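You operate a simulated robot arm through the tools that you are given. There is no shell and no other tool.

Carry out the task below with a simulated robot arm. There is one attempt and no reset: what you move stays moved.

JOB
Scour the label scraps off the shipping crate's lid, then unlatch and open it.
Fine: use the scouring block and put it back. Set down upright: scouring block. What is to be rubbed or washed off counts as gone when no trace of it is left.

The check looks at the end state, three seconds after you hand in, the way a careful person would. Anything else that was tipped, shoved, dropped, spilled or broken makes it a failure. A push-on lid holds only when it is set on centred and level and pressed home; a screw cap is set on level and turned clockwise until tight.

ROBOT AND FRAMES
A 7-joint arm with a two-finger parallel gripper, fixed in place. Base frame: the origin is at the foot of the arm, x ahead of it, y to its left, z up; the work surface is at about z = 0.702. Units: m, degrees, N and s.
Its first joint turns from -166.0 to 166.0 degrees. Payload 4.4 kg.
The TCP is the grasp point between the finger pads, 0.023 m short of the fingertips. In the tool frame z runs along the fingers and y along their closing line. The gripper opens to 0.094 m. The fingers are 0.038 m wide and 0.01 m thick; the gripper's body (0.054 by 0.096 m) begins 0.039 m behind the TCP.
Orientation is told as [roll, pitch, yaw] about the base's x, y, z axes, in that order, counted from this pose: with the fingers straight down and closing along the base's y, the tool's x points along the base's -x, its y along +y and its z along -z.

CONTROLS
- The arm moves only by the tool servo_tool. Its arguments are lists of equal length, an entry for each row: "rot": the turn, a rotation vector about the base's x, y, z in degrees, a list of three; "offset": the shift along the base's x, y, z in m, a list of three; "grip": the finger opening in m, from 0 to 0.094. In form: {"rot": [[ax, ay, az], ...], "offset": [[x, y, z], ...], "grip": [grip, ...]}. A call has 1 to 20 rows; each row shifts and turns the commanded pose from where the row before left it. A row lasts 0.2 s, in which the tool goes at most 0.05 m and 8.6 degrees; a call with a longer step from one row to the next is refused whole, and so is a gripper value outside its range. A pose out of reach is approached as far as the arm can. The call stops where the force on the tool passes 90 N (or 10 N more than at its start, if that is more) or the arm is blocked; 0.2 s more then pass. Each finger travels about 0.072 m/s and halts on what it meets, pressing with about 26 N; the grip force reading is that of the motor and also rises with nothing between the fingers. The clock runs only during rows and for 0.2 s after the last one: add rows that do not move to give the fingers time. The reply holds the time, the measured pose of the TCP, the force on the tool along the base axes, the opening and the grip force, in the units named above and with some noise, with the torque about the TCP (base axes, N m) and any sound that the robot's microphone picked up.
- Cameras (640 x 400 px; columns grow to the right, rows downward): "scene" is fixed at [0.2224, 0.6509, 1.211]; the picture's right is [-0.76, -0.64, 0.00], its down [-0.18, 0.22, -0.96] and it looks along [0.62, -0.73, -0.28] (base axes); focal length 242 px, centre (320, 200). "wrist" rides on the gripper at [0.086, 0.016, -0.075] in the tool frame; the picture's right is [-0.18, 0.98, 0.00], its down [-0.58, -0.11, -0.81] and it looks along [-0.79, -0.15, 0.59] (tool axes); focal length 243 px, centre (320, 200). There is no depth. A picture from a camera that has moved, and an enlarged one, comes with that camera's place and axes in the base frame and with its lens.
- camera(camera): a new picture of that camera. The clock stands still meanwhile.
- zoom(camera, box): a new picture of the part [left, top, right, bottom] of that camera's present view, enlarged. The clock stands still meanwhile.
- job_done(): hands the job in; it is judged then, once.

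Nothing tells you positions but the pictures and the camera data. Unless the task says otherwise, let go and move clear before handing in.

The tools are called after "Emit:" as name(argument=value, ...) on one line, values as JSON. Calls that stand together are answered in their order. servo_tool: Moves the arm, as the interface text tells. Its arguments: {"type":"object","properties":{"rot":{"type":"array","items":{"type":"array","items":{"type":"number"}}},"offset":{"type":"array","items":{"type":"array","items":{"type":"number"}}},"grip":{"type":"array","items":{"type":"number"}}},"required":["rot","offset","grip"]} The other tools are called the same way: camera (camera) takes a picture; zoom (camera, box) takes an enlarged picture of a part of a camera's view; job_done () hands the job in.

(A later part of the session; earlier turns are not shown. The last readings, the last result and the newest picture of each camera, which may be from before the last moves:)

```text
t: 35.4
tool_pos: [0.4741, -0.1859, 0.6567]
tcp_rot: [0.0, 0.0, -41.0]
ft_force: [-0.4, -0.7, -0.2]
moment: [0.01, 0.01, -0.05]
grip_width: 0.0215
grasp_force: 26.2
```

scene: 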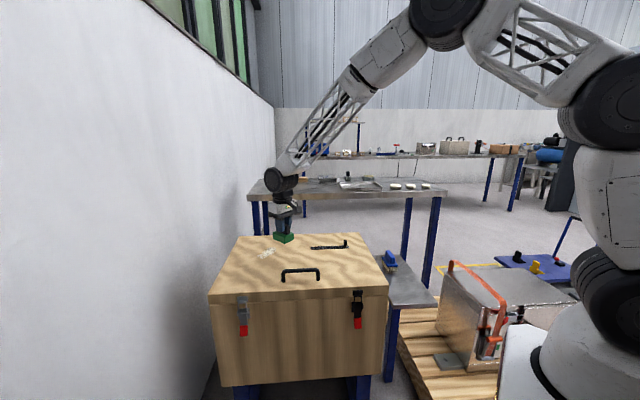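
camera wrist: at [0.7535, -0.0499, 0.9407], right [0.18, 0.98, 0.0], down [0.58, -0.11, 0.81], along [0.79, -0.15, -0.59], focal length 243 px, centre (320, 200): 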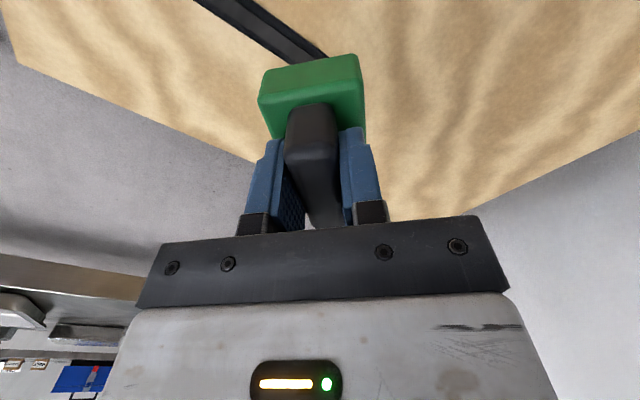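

Emit:
servo_tool(rot=[[0, 0, 0], [0, 0, 0], [0, 0, 0]], offset=[[0, 0, -0.0005], [0, 0, -0.0005], [0, 0, 0]], grip=[0.01, 0.01, 0.01])

Emit:
zoom(camera="scene", box=[395, 275, 425, 305])

```text
t: 36.2
tool_pos: [0.4734, -0.1858, 0.6565]
tcp_rot: [0.0, 0.0, -41.1]
ft_force: [-3.1, 2.2, 13.3]
moment: [0.16, 0.17, 0.02]
grip_width: 0.0214
grasp_force: 25.9
```

```text
13.33 times, centred on (410, 290) of scene
camera zoom: at [0.2224, 0.6509, 1.211], right [-0.76, -0.64, 0.0], down [-0.18, 0.22, -0.96], along [0.62, -0.73, -0.28], focal length 3230 px, centre (-880, -1000)
```

zoom: 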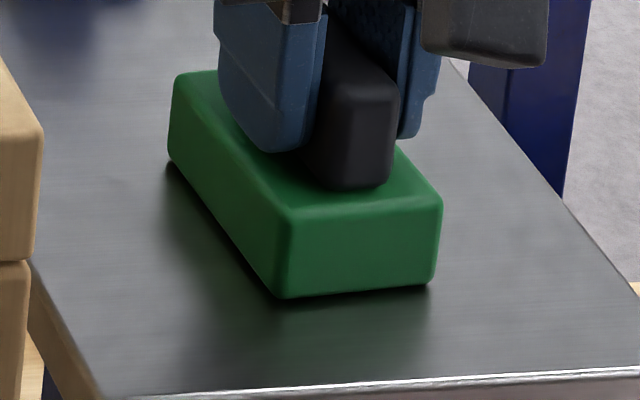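

Touchdown at 13 N. Easing half a millimetre and opening the fingers, then rising straight up.

Emit:
servo_tool(rot=[[0, 0, 0], [0, 0, 0], [0, 0, 0], [0, 0, 0], [0, 0, 0]], offset=[[0, 0, 0.0005], [0, 0, 0], [0, 0, 0], [0, 0, 0], [0, 0, 0]], grip=[0.01, 0.03, 0.045, 0.06, 0.06])

Emit:
zoom(camera="scene", box=[390, 260, 430, 305])

Emit:
servo_tool(rot=[[0, 0, 0], [0, 0, 0], [0, 0, 0], [0, 0, 0], [0, 0, 0], [0, 0, 0], [0, 0, 0], [0, 0, 0]], offset=[[0, 0, 0.01], [0, 0, 0.02], [0, 0, 0.04], [0, 0, 0.04], [0, 0, 0.04], [0, 0, 0.04], [0, 0, 0.04], [0, 0, 0]], grip=[0.06, 0.06, 0.06, 0.06, 0.06, 0.06, 0.06, 0.06])

Emit:
zoom(camera="scene", box=[380, 240, 440, 305])

Emit:
camera(camera="wrist")

```text
t: 37.4
tool_pos: [0.4737, -0.1868, 0.6564]
tcp_rot: [0.0, 0.0, -41.1]
ft_force: [-0.1, -0.3, 0.4]
moment: [0.0, 0.01, 0.02]
grip_width: 0.0598
grasp_force: 0.0
```

```text
8.89 times, centred on (410, 282) of scene
camera zoom: at [0.2224, 0.6509, 1.211], right [-0.76, -0.64, 0.0], down [-0.18, 0.22, -0.96], along [0.62, -0.73, -0.28], focal length 2153 px, centre (-480, -533)
```

zoom: 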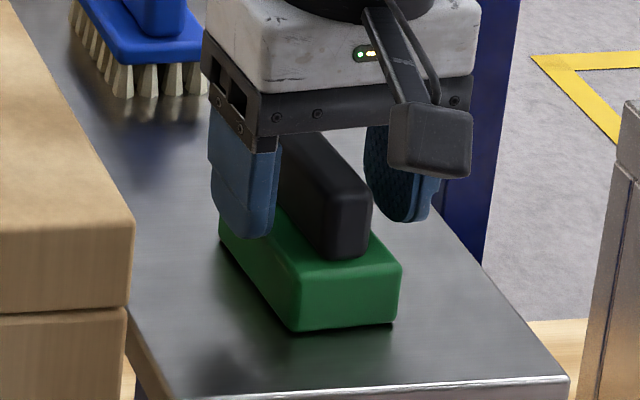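

```text
t: 39.2
tool_pos: [0.4726, -0.1854, 0.8883]
tcp_rot: [0.0, 0.0, -41.0]
ft_force: [0.1, -0.1, 0.6]
moment: [0.03, -0.03, -0.01]
grip_width: 0.0597
grasp_force: 0.1
```

```text
6.15 times, centred on (410, 272) of scene
camera zoom: at [0.2224, 0.6509, 1.211], right [-0.76, -0.64, 0.0], down [-0.18, 0.22, -0.96], along [0.62, -0.73, -0.28], focal length 1491 px, centre (-234, -246)
```

zoom: 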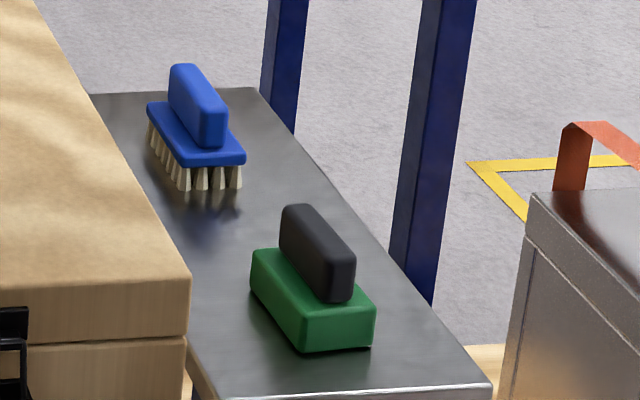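

```text
taken
camera wrist: at [0.4187, -0.1173, 0.9606], right [0.78, 0.62, 0.0], down [0.37, -0.46, 0.81], along [0.5, -0.63, -0.59], focal length 243 px, centre (320, 200)
```

wrist: 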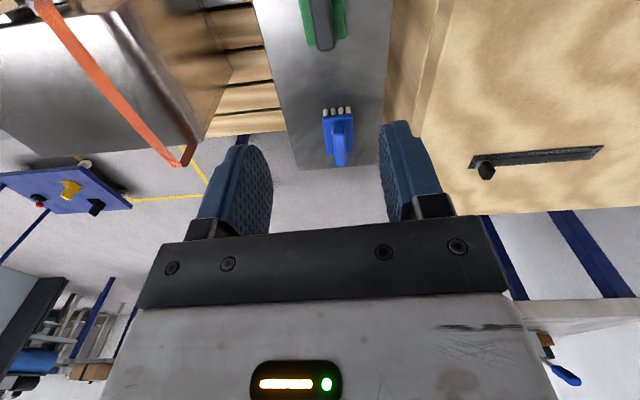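

The scouring block is back upright in its place. Next I'll swing around to look at the front latches with the wrist camera.

Emit:
servo_tool(rot=[[0, 0, 0.6], [0, 0, 0.6], [0, 0, 0.6], [0, 0, 0.6], [0, 0, 0.6], [0, 0, 0.6], [0, 0, 0.6], [0, 0, 0.6], [0, 0, 0.6], [0, 0, 0.6], [0, 0, 0.5], [0, 0, 0]], offset=[[-0.0097, 0.039, 0], [-0.0097, 0.039, 0], [-0.0097, 0.039, 0], [-0.0097, 0.039, 0], [-0.0097, 0.039, 0], [-0.0097, 0.039, 0], [-0.0097, 0.039, 0], [-0.0097, 0.039, -0.01], [-0.0097, 0.039, -0.01], [-0.0097, 0.039, -0.02], [-0.0097, 0.039, -0.02], [0, 0, 0]], grip=[0.06, 0.06, 0.06, 0.06, 0.06, 0.06, 0.06, 0.06, 0.06, 0.06, 0.06, 0.06])

Emit:
camera(camera="wrist")

Emit:
camera(camera="scene")

```text
t: 41.8
tool_pos: [0.3677, 0.2446, 0.8278]
tcp_rot: [0.1, 0.0, -34.5]
ft_force: [0.7, 0.3, -0.2]
moment: [0.0, -0.01, 0.01]
grip_width: 0.0601
grasp_force: 0.1
```

```text
taken
camera wrist: at [0.3065, 0.3065, 0.9002], right [0.71, 0.71, 0.0], down [0.42, -0.42, 0.81], along [0.57, -0.57, -0.59], focal length 243 px, centre (320, 200)
```

wrist: 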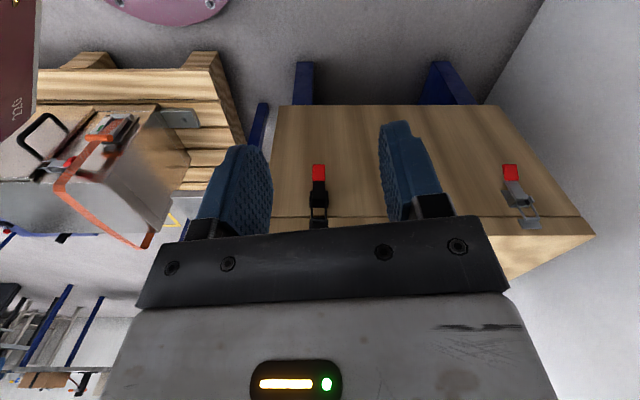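

```text
taken
```

scene: 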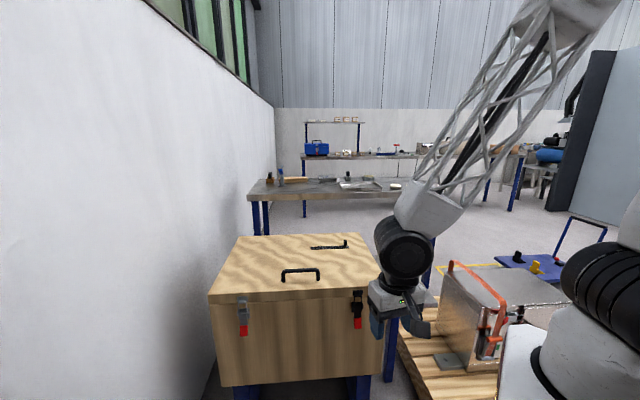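

Emit:
zoom(camera="wrist", box=[280, 145, 360, 235])

Emit:
zoom(camera="wrist", box=[480, 150, 560, 240])

Emit:
zoom(camera="scene", box=[340, 282, 376, 334])

```text
4.44 times, centred on (320, 190) of wrist
camera zoom: at [0.3065, 0.3065, 0.9002], right [0.71, 0.71, 0.0], down [0.42, -0.42, 0.81], along [0.57, -0.57, -0.59], focal length 1078 px, centre (320, 244)
```

zoom: 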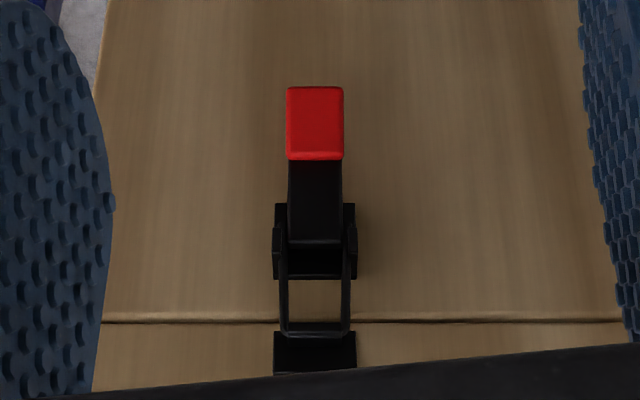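

```text
4.44 times, centred on (520, 195) of wrist
camera zoom: at [0.3065, 0.3065, 0.9002], right [0.71, 0.71, 0.0], down [0.42, -0.42, 0.81], along [0.57, -0.57, -0.59], focal length 1078 px, centre (-569, 222)
```

zoom: 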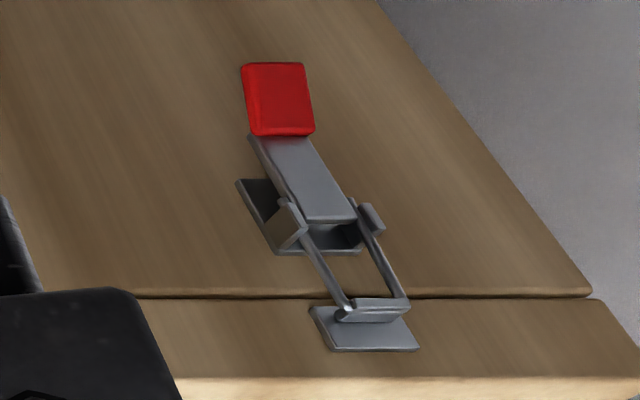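

```text
7.69 times, centred on (358, 308) of scene
camera zoom: at [0.2224, 0.6509, 1.211], right [-0.76, -0.64, 0.0], down [-0.18, 0.22, -0.96], along [0.62, -0.73, -0.28], focal length 1864 px, centre (28, -631)
```

zoom: 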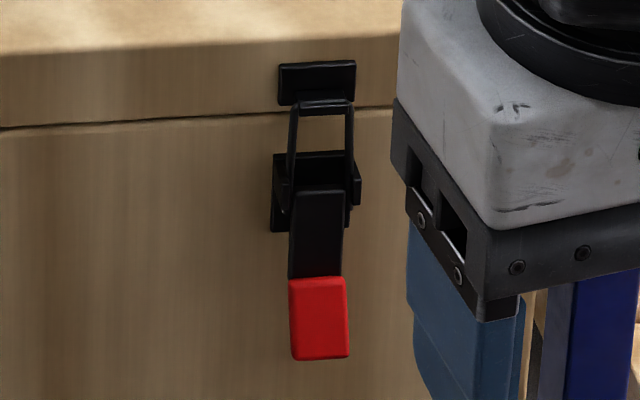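

I can see both toggle levers hanging down with red tips around z≈0.56–0.59. I need a profile view to judge the gap behind the lever, so I'll look along the front face from the near side.

Emit:
servo_tool(rot=[[0, 0, 6.88], [0, 0, 6.88], [0, 0, 6.88], [0, 0, 6.88], [0, 0, 6.88], [0, 0, 6.88], [0, 0, 6.88], [0, 0, 6.88], [0, 0, 6.88], [0, 0, 6.88], [0, 0, 6.88], [0, 0, 6.88], [0, 0, 6.94], [0, 0, 0]], offset=[[-0.002, -0.0234, 0], [-0.002, -0.0234, 0], [-0.002, -0.0234, 0], [-0.002, -0.0234, 0], [-0.002, -0.0234, 0], [0, -0.0234, 0], [0, -0.0234, 0], [0, -0.0234, 0], [0, -0.0234, 0], [0.002, -0.0234, -0.015], [0.003, -0.0234, -0.015], [0.005, -0.0234, -0.02], [0.007, -0.0234, -0.018], [0, 0, 0]], grip=[0.094, 0.094, 0.094, 0.094, 0.094, 0.094, 0.094, 0.094, 0.094, 0.094, 0.094, 0.094, 0.094, 0.094])

Emit:
camera(camera="wrist")

```text
t: 44.8
tool_pos: [0.3752, -0.0613, 0.7595]
tcp_rot: [0.0, 0.1, 54.9]
ft_force: [-0.4, 1.1, 0.1]
moment: [0.0, -0.01, -0.02]
grip_width: 0.094
grasp_force: 0.1
```

```text
taken
camera wrist: at [0.313, -0.1227, 0.831], right [-0.7, 0.71, 0.0], down [0.42, 0.41, 0.81], along [0.58, 0.56, -0.59], focal length 243 px, centre (320, 200)
```

wrist: 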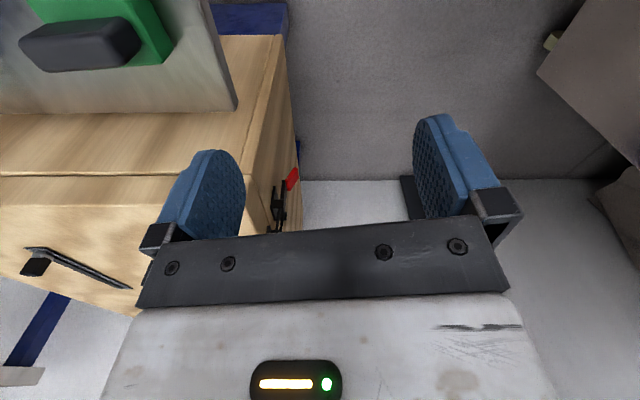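

Emit:
zoom(camera="wrist", box=[250, 150, 330, 245])

Emit:
zoom(camera="wrist", box=[265, 160, 305, 210])

```text
4.21 times, centred on (290, 198) of wrist
camera zoom: at [0.313, -0.1227, 0.831], right [-0.7, 0.71, 0.0], down [0.42, 0.41, 0.81], along [0.58, 0.56, -0.59], focal length 1022 px, centre (446, 210)
```

zoom: 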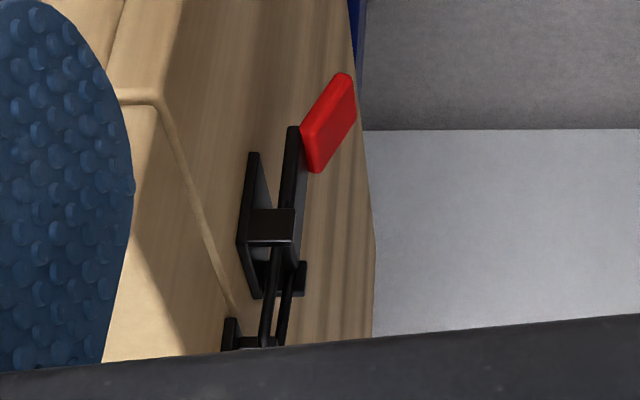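

```text
8.00 times, centred on (285, 185) of wrist
camera zoom: at [0.313, -0.1227, 0.831], right [-0.7, 0.71, 0.0], down [0.42, 0.41, 0.81], along [0.58, 0.56, -0.59], focal length 1941 px, centre (600, 320)
```

zoom: 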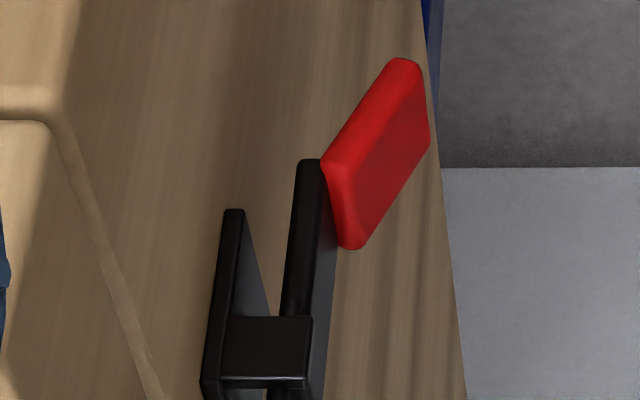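

The profile view is very helpful: the lever stands ~2 cm off the face and its red tab kicks outward, so I can pinch the tab from both sides and swing it out and up. I'll retreat, turn the hand to face the crate front and tilt it 45°.

Emit:
servo_tool(rot=[[0, 0, -7.69], [0, 0, -7.69], [0, 0, -7.69], [0, 0, -7.69], [0, 0, -7.69], [0, 0, -7.69], [0, 0, -7.69], [0, 0, -7.69], [0, 0, -7.69], [0, 0, -7.69], [0, 0, -7.69], [0, 0, -7.69], [0, 0, -7.62], [0, 0, 0]], offset=[[0, 0.0193, 0.006], [0, 0.0193, 0.006], [0, 0.0193, 0.006], [0, 0.0193, 0.006], [0, 0.0193, 0.006], [0, 0.0193, 0.006], [0.0045, 0.0193, 0.004], [0.0065, 0.0193, 0], [0.0065, 0.0193, 0], [0.0065, 0.0193, 0], [0.0065, 0.0193, 0], [0.0065, 0.0193, 0], [0.0065, 0.0193, 0], [0, 0, 0]], grip=[0.07, 0.07, 0.07, 0.07, 0.07, 0.07, 0.07, 0.07, 0.07, 0.07, 0.07, 0.07, 0.07, 0.07])

Emit:
servo_tool(rot=[[-5.32, -5.29, 0], [-5.32, -5.29, 0], [-5.32, -5.29, 0], [-5.32, -5.29, 0], [-5.32, -5.29, 0], [-5.32, -5.29, 0], [0, 0, 0]], offset=[[0, 0, 0], [0, 0, 0], [0, 0, 0], [0, 0, 0], [0, 0, 0], [0, 0, 0], [0, 0, 0]], grip=[0.07, 0.07, 0.07, 0.07, 0.07, 0.07, 0.07])

Emit:
camera(camera="wrist")

Emit:
camera(camera="scene")

```text
t: 47.8
tool_pos: [0.4172, 0.1894, 0.7984]
tcp_rot: [-0.1, 0.0, -45.0]
ft_force: [0.1, 0.2, 0.0]
moment: [-0.02, 0.0, 0.0]
grip_width: 0.07
grasp_force: 0.0
```

```text
t: 49.4
tool_pos: [0.4181, 0.1906, 0.799]
tcp_rot: [-0.2, -45.2, -44.9]
ft_force: [0.1, 0.0, 0.0]
moment: [0.02, 0.0, -0.01]
grip_width: 0.0703
grasp_force: 0.0
```

```text
taken
camera wrist: at [0.3502, 0.2818, 0.7882], right [0.79, 0.6, 0.13], down [-0.19, 0.04, 0.98], along [0.59, -0.8, 0.14], focal length 243 px, centre (320, 200)
```

wrist: 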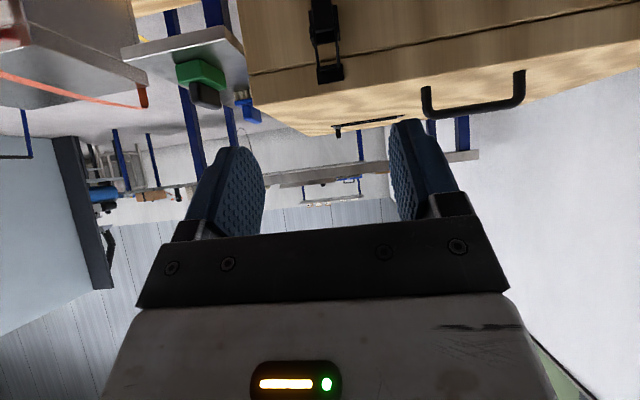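

```text
taken
```

scene: 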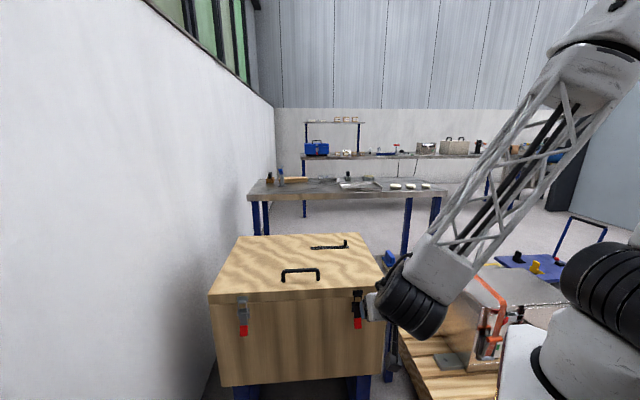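

Orientation is right. I'll move to a standoff about 10 cm back along the approach line to the near (black) latch's red tab.

Emit:
servo_tool(rot=[[0, 0, 0], [0, 0, 0], [0, 0, 0], [0, 0, 0], [0, 0, 0], [0, 0, 0]], offset=[[0.0112, -0.0112, -0.0296], [0.0162, -0.0162, -0.0296], [0.0162, -0.0162, -0.0296], [0.0162, -0.0162, -0.0296], [0.0112, -0.0112, -0.0296], [0, 0, 0]], grip=[0.07, 0.07, 0.07, 0.07, 0.07, 0.07])

Emit:
camera(camera="wrist")

Emit:
zoom(camera="scene", box=[330, 265, 440, 345])

```text
t: 50.8
tool_pos: [0.488, 0.1176, 0.6505]
tcp_rot: [-0.2, -44.9, -45.0]
ft_force: [0.6, -0.8, 0.4]
moment: [0.02, -0.03, 0.04]
grip_width: 0.07
grasp_force: 0.1
```

```text
taken
camera wrist: at [0.4202, 0.2104, 0.6403], right [0.79, 0.6, 0.13], down [-0.19, 0.04, 0.98], along [0.59, -0.8, 0.14], focal length 243 px, centre (320, 200)
```

wrist: 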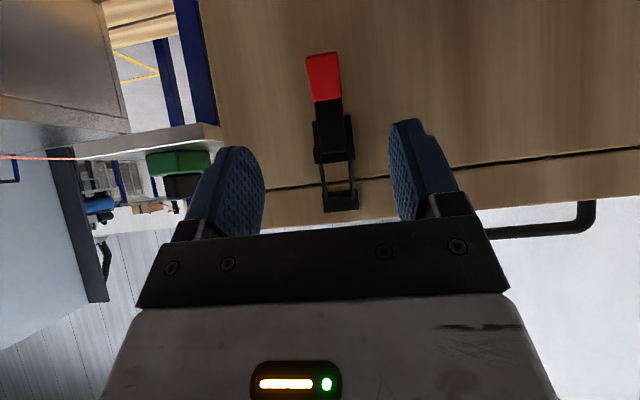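

```text
5.00 times, centred on (385, 305) of scene
camera zoom: at [0.2224, 0.6509, 1.211], right [-0.76, -0.64, 0.0], down [-0.18, 0.22, -0.96], along [0.62, -0.73, -0.28], focal length 1211 px, centre (-5, -325)
```

zoom: 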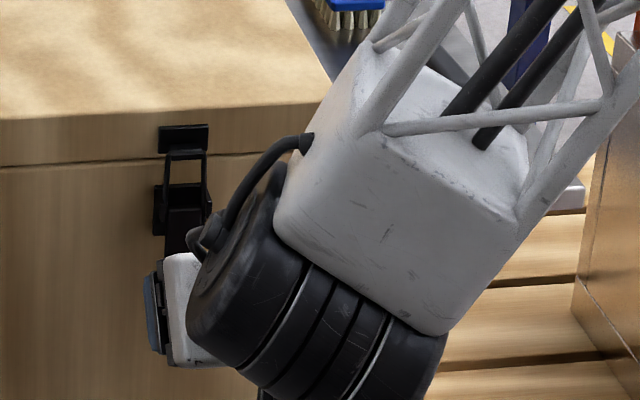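

The tab sits centred between the fingers at w≈0.430 (along the crate width). Approaching most of the way, then I'll re-check.

Emit:
servo_tool(rot=[[0, 0, 0], [0, 0, 0], [0, 0, 0], [0, 0, 0], [0, 0, 0]], offset=[[0.0105, -0.0105, -0.0128], [0.0105, -0.0105, -0.0128], [0.0105, -0.0105, -0.0128], [0.0105, -0.0105, -0.0128], [0, 0, 0]], grip=[0.06, 0.06, 0.06, 0.06, 0.06])

Emit:
camera(camera="wrist")

Emit:
zoom(camera="scene", box=[330, 275, 410, 345])

```text
t: 52.0
tool_pos: [0.5312, 0.0761, 0.6009]
tcp_rot: [-0.2, -45.0, -44.9]
ft_force: [0.3, 0.8, -0.3]
moment: [0.04, 0.02, -0.01]
grip_width: 0.06
grasp_force: 0.1
```

```text
taken
camera wrist: at [0.4634, 0.1681, 0.5899], right [0.79, 0.6, 0.13], down [-0.19, 0.04, 0.98], along [0.59, -0.8, 0.14], focal length 243 px, centre (320, 200)
```

wrist: 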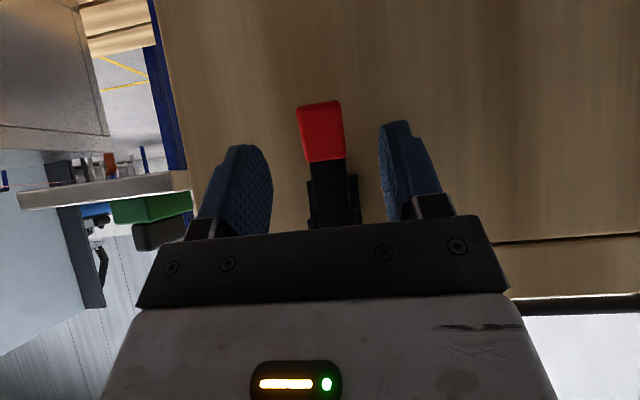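

```text
5.71 times, centred on (370, 310) of scene
camera zoom: at [0.2224, 0.6509, 1.211], right [-0.76, -0.64, 0.0], down [-0.18, 0.22, -0.96], along [0.62, -0.73, -0.28], focal length 1384 px, centre (34, -429)
```

zoom: 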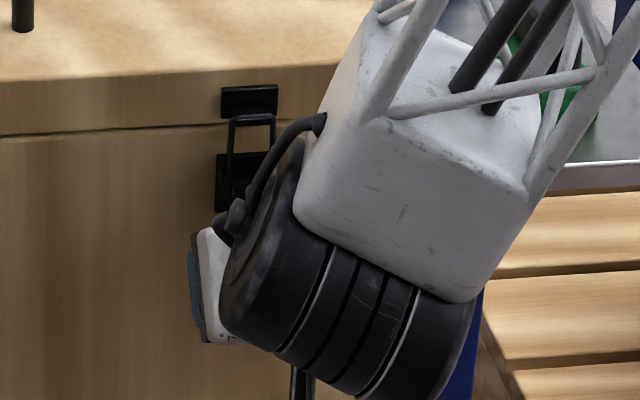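

Alignment is good. Moving the last ~3.5 cm so the tab lies between the pads.

Emit:
servo_tool(rot=[[0, 0, 0], [0, 0, 0], [0, 0, 0], [0, 0, 0]], offset=[[0.006, -0.0056, -0.008], [0.006, -0.0056, -0.008], [0.0059, -0.0055, -0.008], [0, 0, 0]], grip=[0.055, 0.055, 0.055, 0.055])

Emit:
camera(camera="wrist")

```text
t: 53.0
tool_pos: [0.5479, 0.0601, 0.5758]
tcp_rot: [-0.1, -45.0, -44.8]
ft_force: [-0.3, -0.2, 1.0]
moment: [0.0, 0.03, 0.02]
grip_width: 0.055
grasp_force: 0.0
```

```text
taken
camera wrist: at [0.4808, 0.1519, 0.5657], right [0.79, 0.6, 0.13], down [-0.19, 0.04, 0.98], along [0.59, -0.8, 0.14], focal length 243 px, centre (320, 200)
```

wrist: 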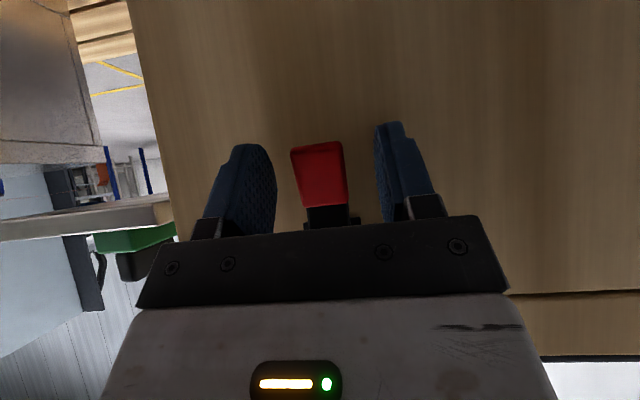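

The red tab is squarely between the pads with no contact force. Closing on it.

Emit:
servo_tool(rot=[[0, 0, 0], [0, 0, 0], [0, 0, 0], [0, 0, 0]], offset=[[0, 0, 0], [0, 0, 0], [0, 0, 0], [0, 0, 0]], grip=[0.01, 0.01, 0.01, 0.01])

Emit:
camera(camera="wrist")

```text
t: 54.0
tool_pos: [0.5488, 0.0596, 0.5743]
tcp_rot: [-0.3, -45.1, -44.8]
ft_force: [-6.4, -12.4, 4.3]
moment: [0.46, -0.39, -0.52]
grip_width: 0.0257
grasp_force: 44.6
```

```text
taken
camera wrist: at [0.4805, 0.1516, 0.5656], right [0.79, 0.6, 0.13], down [-0.19, 0.04, 0.98], along [0.59, -0.8, 0.14], focal length 243 px, centre (320, 200)
```

wrist: 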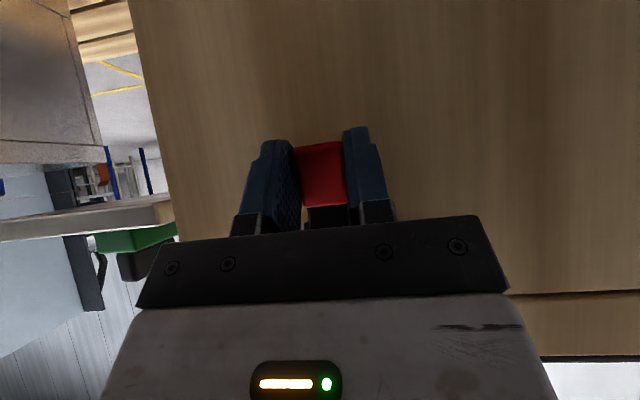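

The tab is pinched (25.7 mm wide). Now swinging the lever outward and up along an arc about its pivot, first part only, watching the force.

Emit:
servo_tool(rot=[[0, 0, 0], [2.83, 2.83, 0], [2.83, 2.83, 0], [2.83, 2.83, 0], [0, 0, 0]], offset=[[-0.0007, -0.0007, 0], [-0.00558, 0.00558, 0.00318], [-0.00521, 0.00521, 0.00426], [-0.00474, 0.00474, 0.00524], [0, 0, 0]], grip=[0.01, 0.01, 0.01, 0.01, 0.01])

Emit:
camera(camera="wrist")

Emit:
zoom(camera="scene", box=[330, 275, 410, 345])

```text
t: 55.2
tool_pos: [0.532, 0.075, 0.5889]
tcp_rot: [-0.2, -33.0, -44.9]
ft_force: [14.3, -6.1, -4.1]
moment: [0.8, 0.25, -0.1]
grip_width: 0.026
grasp_force: 45.2
```

```text
taken
camera wrist: at [0.4656, 0.1664, 0.6026], right [0.8, 0.59, 0.1], down [-0.04, -0.11, 0.99], along [0.59, -0.8, -0.06], focal length 243 px, centre (320, 200)
```

wrist: 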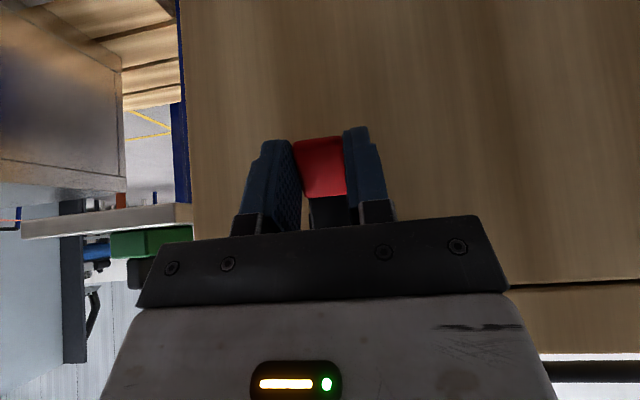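

```text
5.71 times, centred on (370, 310) of scene
camera zoom: at [0.2224, 0.6509, 1.211], right [-0.76, -0.64, 0.0], down [-0.18, 0.22, -0.96], along [0.62, -0.73, -0.28], focal length 1384 px, centre (34, -429)
```

zoom: 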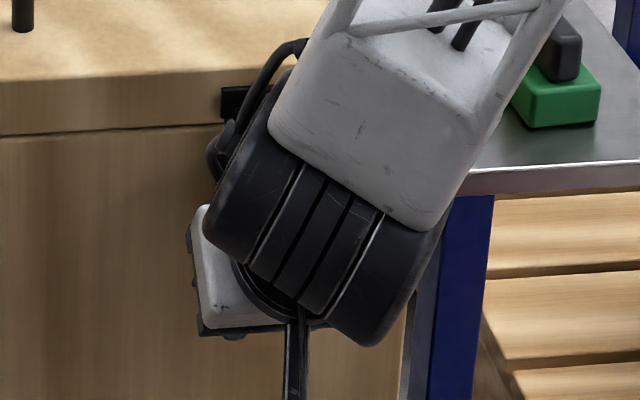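

The lever is following with ~14 N resistance. Continuing the arc.

Emit:
servo_tool(rot=[[2.83, 2.83, 0], [2.83, 2.83, 0], [2.83, 2.83, 0], [0, 0, 0]], offset=[[-0.00418, 0.00418, 0.00612], [-0.00354, 0.00354, 0.00689], [-0.00283, 0.00283, 0.00751], [0, 0, 0]], grip=[0.01, 0.01, 0.01, 0.01])

Emit:
camera(camera="wrist")

```text
t: 56.2
tool_pos: [0.5215, 0.0861, 0.6078]
tcp_rot: [-0.2, -20.8, -44.8]
ft_force: [19.1, 35.0, -23.5]
moment: [1.4, 0.08, 0.07]
grip_width: 0.0256
grasp_force: 45.1
```

```text
taken
camera wrist: at [0.4589, 0.1728, 0.6454], right [0.82, 0.58, 0.06], down [0.1, -0.26, 0.96], along [0.57, -0.78, -0.27], focal length 243 px, centre (320, 200)
```

wrist: 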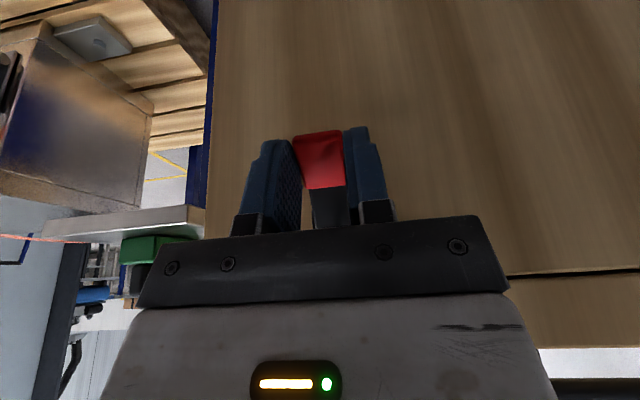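

The lever is still in the grip but there's a sideways load of ~38 N along the crate width, so I'm slightly off-plane. I'll shift +w by 2 mm and slightly outward to relieve it.

Emit:
servo_tool(rot=[[0, 0, 0], [0, 0, 0], [0, 0, 0]], offset=[[0.0007, 0.0007, 0], [-0.0003, 0.0017, -0.0006], [0, 0, 0]], grip=[0.01, 0.01, 0.01])

Emit:
zoom(camera="scene", box=[330, 265, 420, 345])

Emit:
zoom(camera="wrist", box=[230, 110, 410, 240])

```text
t: 57.0
tool_pos: [0.521, 0.0861, 0.6079]
tcp_rot: [-0.2, -21.0, -44.9]
ft_force: [-2.7, -31.9, 20.4]
moment: [-0.45, -0.36, -0.7]
grip_width: 0.0257
grasp_force: 45.6
```

```text
5.00 times, centred on (375, 305) of scene
camera zoom: at [0.2224, 0.6509, 1.211], right [-0.76, -0.64, 0.0], down [-0.18, 0.22, -0.96], along [0.62, -0.73, -0.28], focal length 1211 px, centre (45, -325)
```

zoom: 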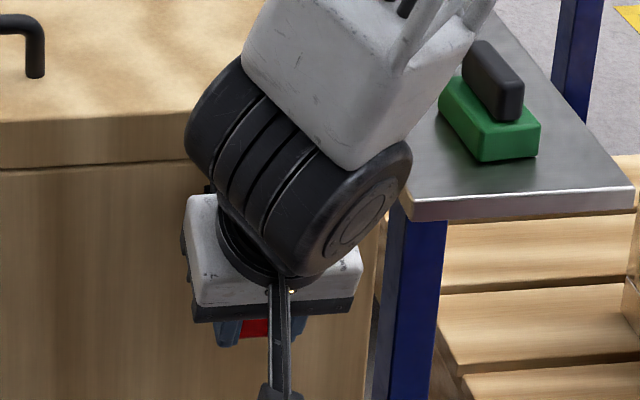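

```text
3.08 times, centred on (320, 175) of wrist
camera zoom: at [0.4584, 0.1741, 0.6444], right [0.82, 0.57, 0.06], down [0.11, -0.25, 0.96], along [0.57, -0.78, -0.27], focal length 746 px, centre (320, 277)
```

zoom: 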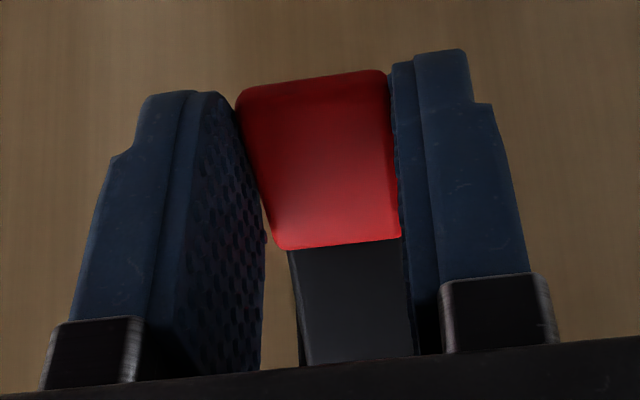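

The contact is stiff (≈30 N/mm) and I over-corrected slightly; I'll back off by under a millimetre and continue the arc in short chunks, correcting by the force readings.

Emit:
servo_tool(rot=[[0, 0, 0], [2.83, 2.83, 0], [2.83, 2.83, 0], [0, 0, 0]], offset=[[0, -0.00113, 0.00035], [-0.00206, 0.00206, 0.008], [-0.00125, 0.00125, 0.00832], [0, 0, 0]], grip=[0.01, 0.01, 0.01, 0.01])

Emit:
zoom(camera="wrist", box=[230, 110, 410, 240])

```text
t: 58.0
tool_pos: [0.5164, 0.0899, 0.6249]
tcp_rot: [-0.2, -12.8, -44.9]
ft_force: [-10.8, 8.9, -17.9]
moment: [0.82, 0.71, -0.54]
grip_width: 0.0257
grasp_force: 45.0
```

```text
3.08 times, centred on (320, 175) of wrist
camera zoom: at [0.4594, 0.1727, 0.6759], right [0.82, 0.57, 0.04], down [0.2, -0.35, 0.92], along [0.53, -0.74, -0.4], focal length 746 px, centre (320, 277)
```

zoom: 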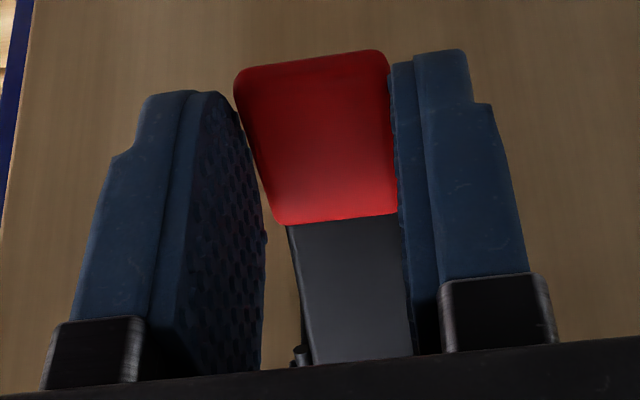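

Sideways load is nearly zero now. Continuing through horizontal.

Emit:
servo_tool(rot=[[2.83, 2.83, 0], [2.83, 2.83, 0], [0, 0, 0]], offset=[[-0.00078, 0.00078, 0.0084], [0.00042, -0.00042, 0.00849], [0, 0, 0]], grip=[0.01, 0.01, 0.01])

Emit:
zoom(camera="wrist", box=[230, 110, 410, 240])

Emit:
zoom(camera="scene", box=[330, 255, 420, 335])

```text
t: 58.8
tool_pos: [0.5189, 0.0899, 0.6406]
tcp_rot: [-0.1, -5.0, -44.9]
ft_force: [-15.8, -30.6, 10.3]
moment: [-0.97, -0.01, -0.52]
grip_width: 0.0257
grasp_force: 45.6
```

```text
3.08 times, centred on (320, 175) of wrist
camera zoom: at [0.4654, 0.1667, 0.7071], right [0.82, 0.57, 0.01], down [0.29, -0.44, 0.85], along [0.49, -0.7, -0.52], focal length 746 px, centre (320, 277)
```

zoom: 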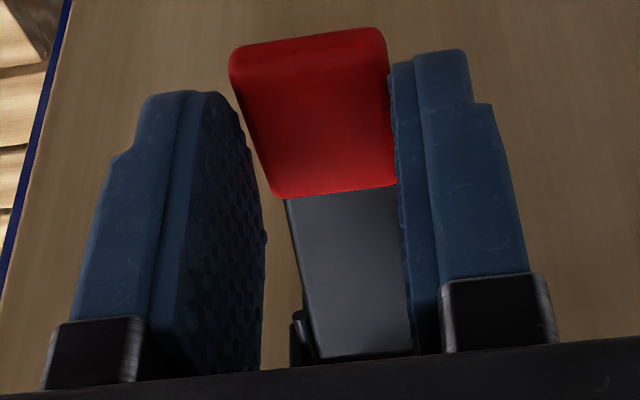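

```text
5.00 times, centred on (375, 295) of scene
camera zoom: at [0.2224, 0.6509, 1.211], right [-0.76, -0.64, 0.0], down [-0.18, 0.22, -0.96], along [0.62, -0.73, -0.28], focal length 1211 px, centre (45, -275)
```

zoom: 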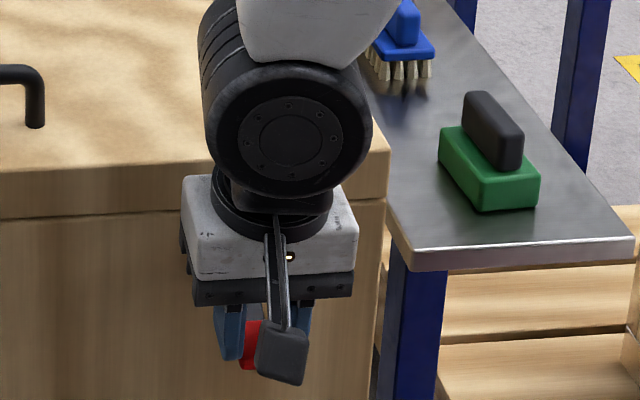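

Passing horizontal; small sideways correction and continue upward.

Emit:
servo_tool(rot=[[0, 0, 0], [0, 0, 0], [0, 0, 0], [0, 0, 0]], offset=[[-0.0005, -0.0009, 0], [0.00125, -0.00125, 0.00832], [0.00206, -0.00206, 0.008], [0, 0, 0]], grip=[0.01, 0.01, 0.01, 0.01])

Emit:
zoom(camera="wrist", box=[230, 110, 410, 240])

```text
t: 59.8
tool_pos: [0.522, 0.086, 0.6587]
tcp_rot: [0.0, -5.1, -44.9]
ft_force: [-0.5, 0.7, 0.8]
moment: [0.02, -0.04, 0.0]
grip_width: 0.0102
grasp_force: 0.0
```

```text
3.08 times, centred on (320, 175) of wrist
camera zoom: at [0.4687, 0.1627, 0.7235], right [0.82, 0.57, 0.01], down [0.28, -0.44, 0.85], along [0.49, -0.7, -0.52], focal length 746 px, centre (320, 277)
```

zoom: 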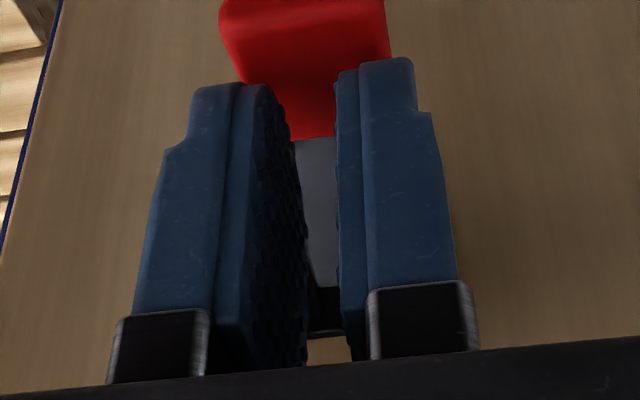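

The tab slipped out of the fingers with the lever roughly horizontal. I'll back off and look at where the lever stands now.

Emit:
servo_tool(rot=[[0, 0, 0], [0, 0, 0], [0, 0, 0], [0, 0, 0], [0, 0, 0]], offset=[[0, 0, 0.03], [-0.02, 0.02, 0.03], [-0.03, 0.03, 0.02], [-0.03, 0.03, 0], [0, 0, 0]], grip=[0.01, 0.01, 0.01, 0.06, 0.06])

Emit:
camera(camera="wrist")

Emit:
zoom(camera="scene", box=[330, 265, 420, 335])

```text
t: 61.0
tool_pos: [0.4409, 0.1651, 0.7379]
tcp_rot: [-0.1, -4.9, -44.9]
ft_force: [-0.8, 0.1, 0.8]
moment: [-0.02, 0.02, 0.02]
grip_width: 0.0601
grasp_force: 0.1
```

```text
taken
camera wrist: at [0.3878, 0.2426, 0.8035], right [0.82, 0.57, 0.01], down [0.29, -0.44, 0.85], along [0.49, -0.7, -0.52], focal length 243 px, centre (320, 200)
```

wrist: 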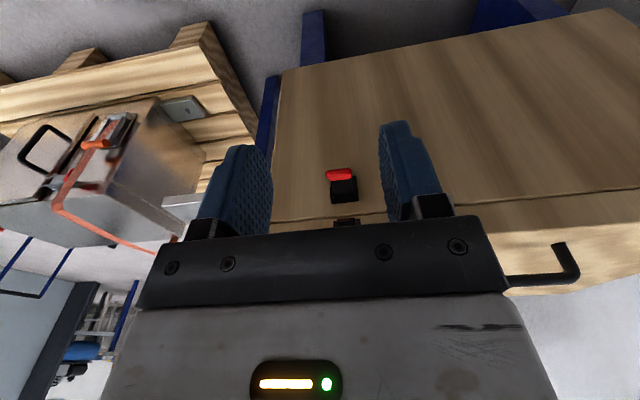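

```text
5.71 times, centred on (375, 300) of scene
camera zoom: at [0.2224, 0.6509, 1.211], right [-0.76, -0.64, 0.0], down [-0.18, 0.22, -0.96], along [0.62, -0.73, -0.28], focal length 1384 px, centre (6, -371)
```

zoom: 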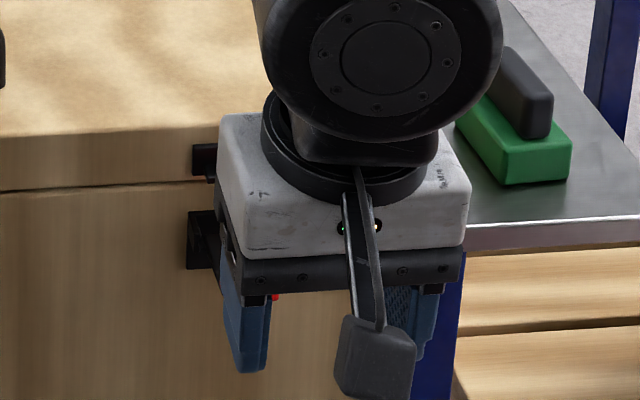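

Emit:
zoom(camera="wrist", box=[300, 150, 390, 235])

Emit:
servo_tool(rot=[[0, 0, 0], [0, 0, 0], [0, 0, 0], [0, 0, 0], [0, 0, 0]], offset=[[-0.01, 0.04, 0.01], [-0.01, 0.04, 0.01], [-0.01, 0.04, 0.01], [-0.01, 0.04, 0.01], [0, 0, 0]], grip=[0.06, 0.06, 0.06, 0.06, 0.06])

Emit:
zoom(camera="scene", box=[330, 265, 400, 325])

Emit:
camera(camera="wrist")

```text
4.71 times, centred on (345, 192) of wrist
camera zoom: at [0.3878, 0.2426, 0.8035], right [0.82, 0.57, 0.01], down [0.29, -0.44, 0.85], along [0.49, -0.7, -0.52], focal length 1142 px, centre (202, 235)
```

zoom: 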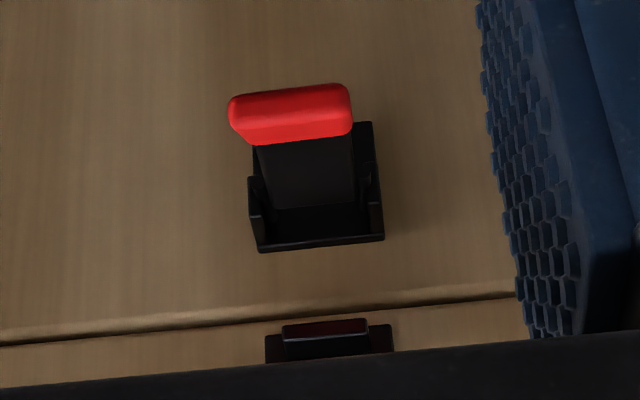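

```text
t: 62.2
tool_pos: [0.4006, 0.3265, 0.7799]
tcp_rot: [0.1, -5.0, -44.9]
ft_force: [0.1, -0.2, 0.5]
moment: [0.0, 0.0, -0.02]
grip_width: 0.0601
grasp_force: 0.1
```

```text
6.67 times, centred on (365, 295) of scene
camera zoom: at [0.2224, 0.6509, 1.211], right [-0.76, -0.64, 0.0], down [-0.18, 0.22, -0.96], along [0.62, -0.73, -0.28], focal length 1615 px, centre (20, -433)
```

zoom: 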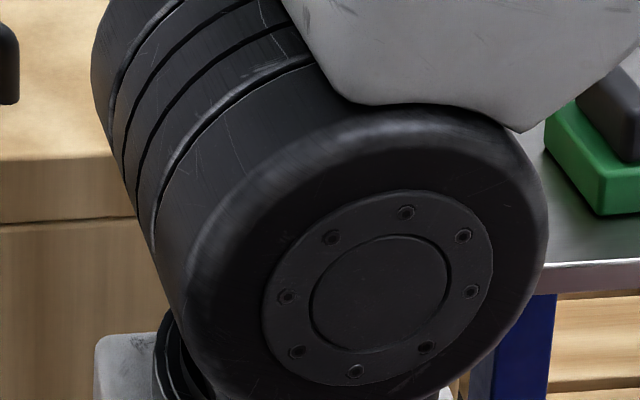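

```text
taken
camera wrist: at [0.3481, 0.4035, 0.8437], right [0.82, 0.57, 0.01], down [0.28, -0.44, 0.85], along [0.49, -0.7, -0.52], focal length 243 px, centre (320, 200)
```

wrist: 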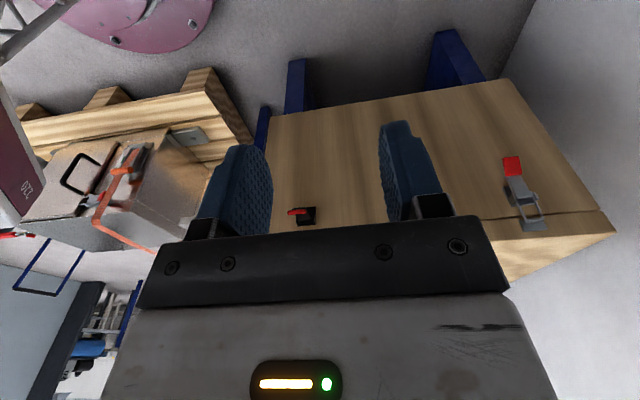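

The black latch is released: the bail is off its keeper and the lever stands out horizontally. Now on to the grey latch (w≈0.811): moving across and tilting the hand again.

Emit:
servo_tool(rot=[[-3.54, -3.54, 0], [-3.54, -3.54, 0], [-3.54, -3.54, 0], [-3.54, -3.54, 0], [-3.54, -3.54, 0], [-3.54, -3.54, 0], [-3.54, -3.54, 0], [-3.54, -3.54, 0], [0, 0, 0]], offset=[[0.0349, 0.0176, -0.00375], [0.0349, 0.0176, -0.00375], [0.0349, 0.0176, -0.00375], [0.0349, 0.0176, -0.00375], [0.0349, 0.0176, -0.00375], [0.0349, 0.0176, -0.00375], [0.0349, 0.0176, -0.00375], [0.0349, 0.0176, -0.00375], [0, 0, 0]], grip=[0.06, 0.06, 0.06, 0.06, 0.06, 0.06, 0.06, 0.06, 0.06])

Emit:
camera(camera="wrist")

Emit:
camera(camera="scene")

```text
t: 64.2
tool_pos: [0.6804, 0.4664, 0.7471]
tcp_rot: [-0.2, -45.2, -44.9]
ft_force: [0.3, -0.2, 0.5]
moment: [-0.01, -0.01, -0.03]
grip_width: 0.0598
grasp_force: 0.0
```

```text
taken
camera wrist: at [0.6123, 0.5589, 0.7366], right [0.79, 0.6, 0.13], down [-0.19, 0.04, 0.98], along [0.59, -0.8, 0.14], focal length 243 px, centre (320, 200)
```

wrist: 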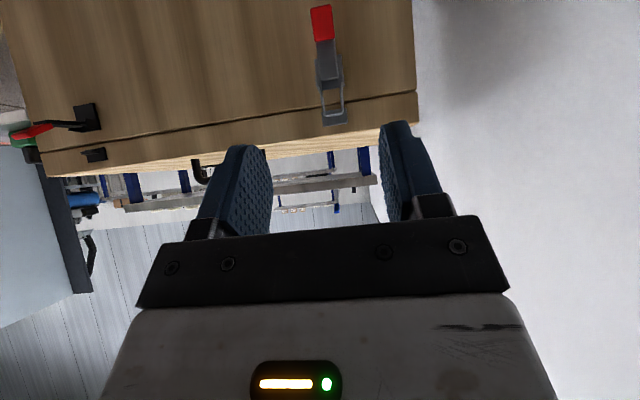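

```text
taken
```

scene: 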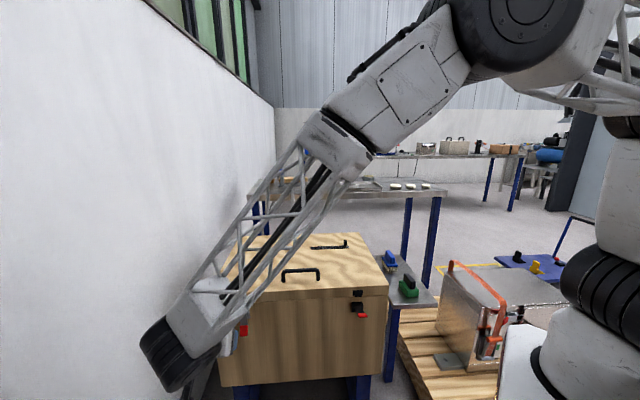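

I can see the black latch's lever from the side here; a quick enlargement to confirm its state, and of the grey latch.

Emit:
zoom(camera="wrist", box=[0, 80, 130, 180])

Emit:
zoom(camera="scene", box=[340, 280, 385, 330])

Emit:
zoom(camera="wrist", box=[290, 0, 370, 140])

```text
4.00 times, centred on (65, 130) of wrist
camera zoom: at [0.6123, 0.5589, 0.7366], right [0.79, 0.6, 0.13], down [-0.19, 0.04, 0.98], along [0.59, -0.8, 0.14], focal length 970 px, centre (1340, 480)
```

zoom: 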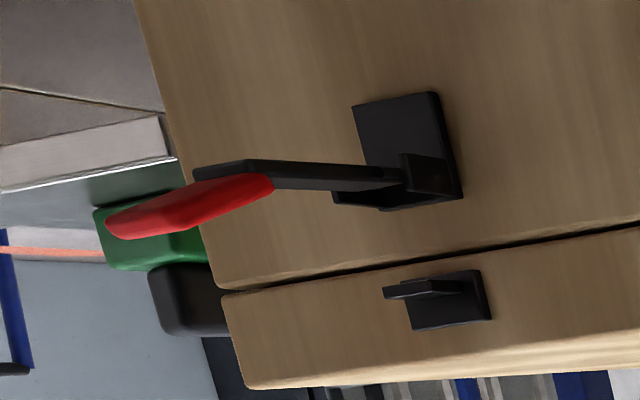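

```text
8.00 times, centred on (362, 305) of scene
camera zoom: at [0.2224, 0.6509, 1.211], right [-0.76, -0.64, 0.0], down [-0.18, 0.22, -0.96], along [0.62, -0.73, -0.28], focal length 1938 px, centre (-20, -640)
```

zoom: 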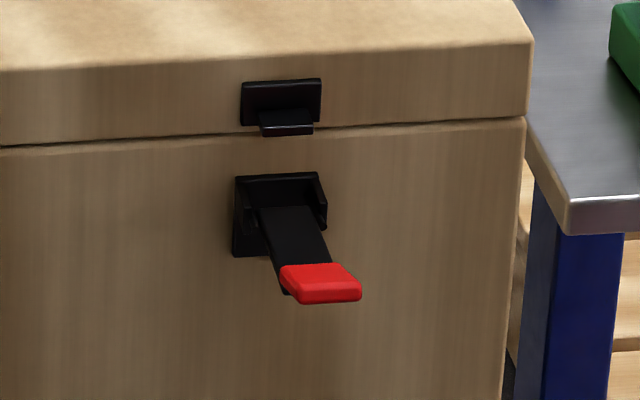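

```text
2.86 times, centred on (330, 70) of wrist
camera zoom: at [0.6123, 0.5589, 0.7366], right [0.79, 0.6, 0.13], down [-0.19, 0.04, 0.98], along [0.59, -0.8, 0.14], focal length 693 px, centre (291, 571)
```

zoom: 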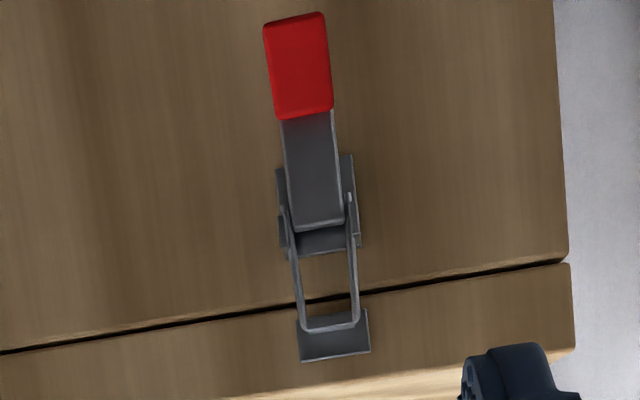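

Black latch clearly released (bail off). The grey tab is at w≈0.8116, same height. Moving in to a close standoff.

Emit:
servo_tool(rot=[[0, 0, 0], [0, 0, 0], [0, 0, 0], [0, 0, 0], [0, 0, 0], [0, 0, 0], [0, 0, 0], [0, 0, 0]], offset=[[0.01714, -0.017, -0.021], [0.01714, -0.017, -0.021], [0.01714, -0.017, -0.021], [0.01714, -0.017, -0.021], [0.01714, -0.017, -0.021], [0.01714, -0.017, -0.021], [0.01714, -0.017, -0.021], [0, 0, 0]], grip=[0.06, 0.06, 0.06, 0.06, 0.06, 0.06, 0.06, 0.06])

Emit:
camera(camera="wrist")

Emit:
zoom(camera="scene", box=[190, 270, 290, 350])

```text
t: 66.0
tool_pos: [0.8003, 0.3464, 0.6019]
tcp_rot: [-0.2, -45.0, -44.9]
ft_force: [0.1, 0.0, 0.5]
moment: [0.02, 0.01, -0.02]
grip_width: 0.0599
grasp_force: 0.0
```

```text
taken
camera wrist: at [0.7334, 0.439, 0.5909], right [0.79, 0.6, 0.13], down [-0.19, 0.04, 0.98], along [0.59, -0.8, 0.14], focal length 243 px, centre (320, 200)
```

wrist: 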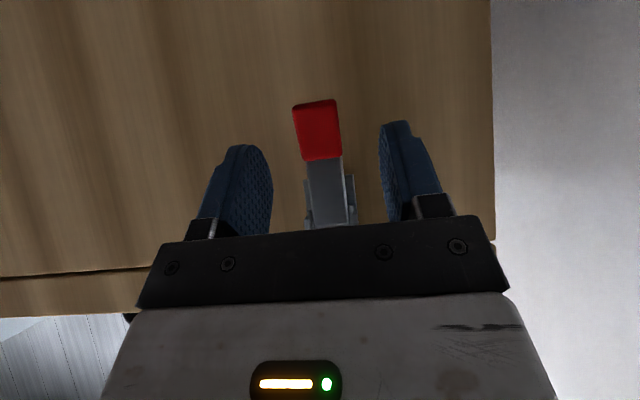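

```text
5.00 times, centred on (240, 310) of scene
camera zoom: at [0.2224, 0.6509, 1.211], right [-0.76, -0.64, 0.0], down [-0.18, 0.22, -0.96], along [0.62, -0.73, -0.28], focal length 1211 px, centre (720, -350)
```

zoom: 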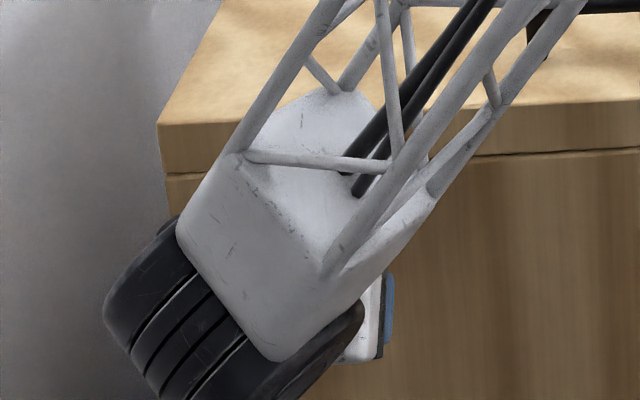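

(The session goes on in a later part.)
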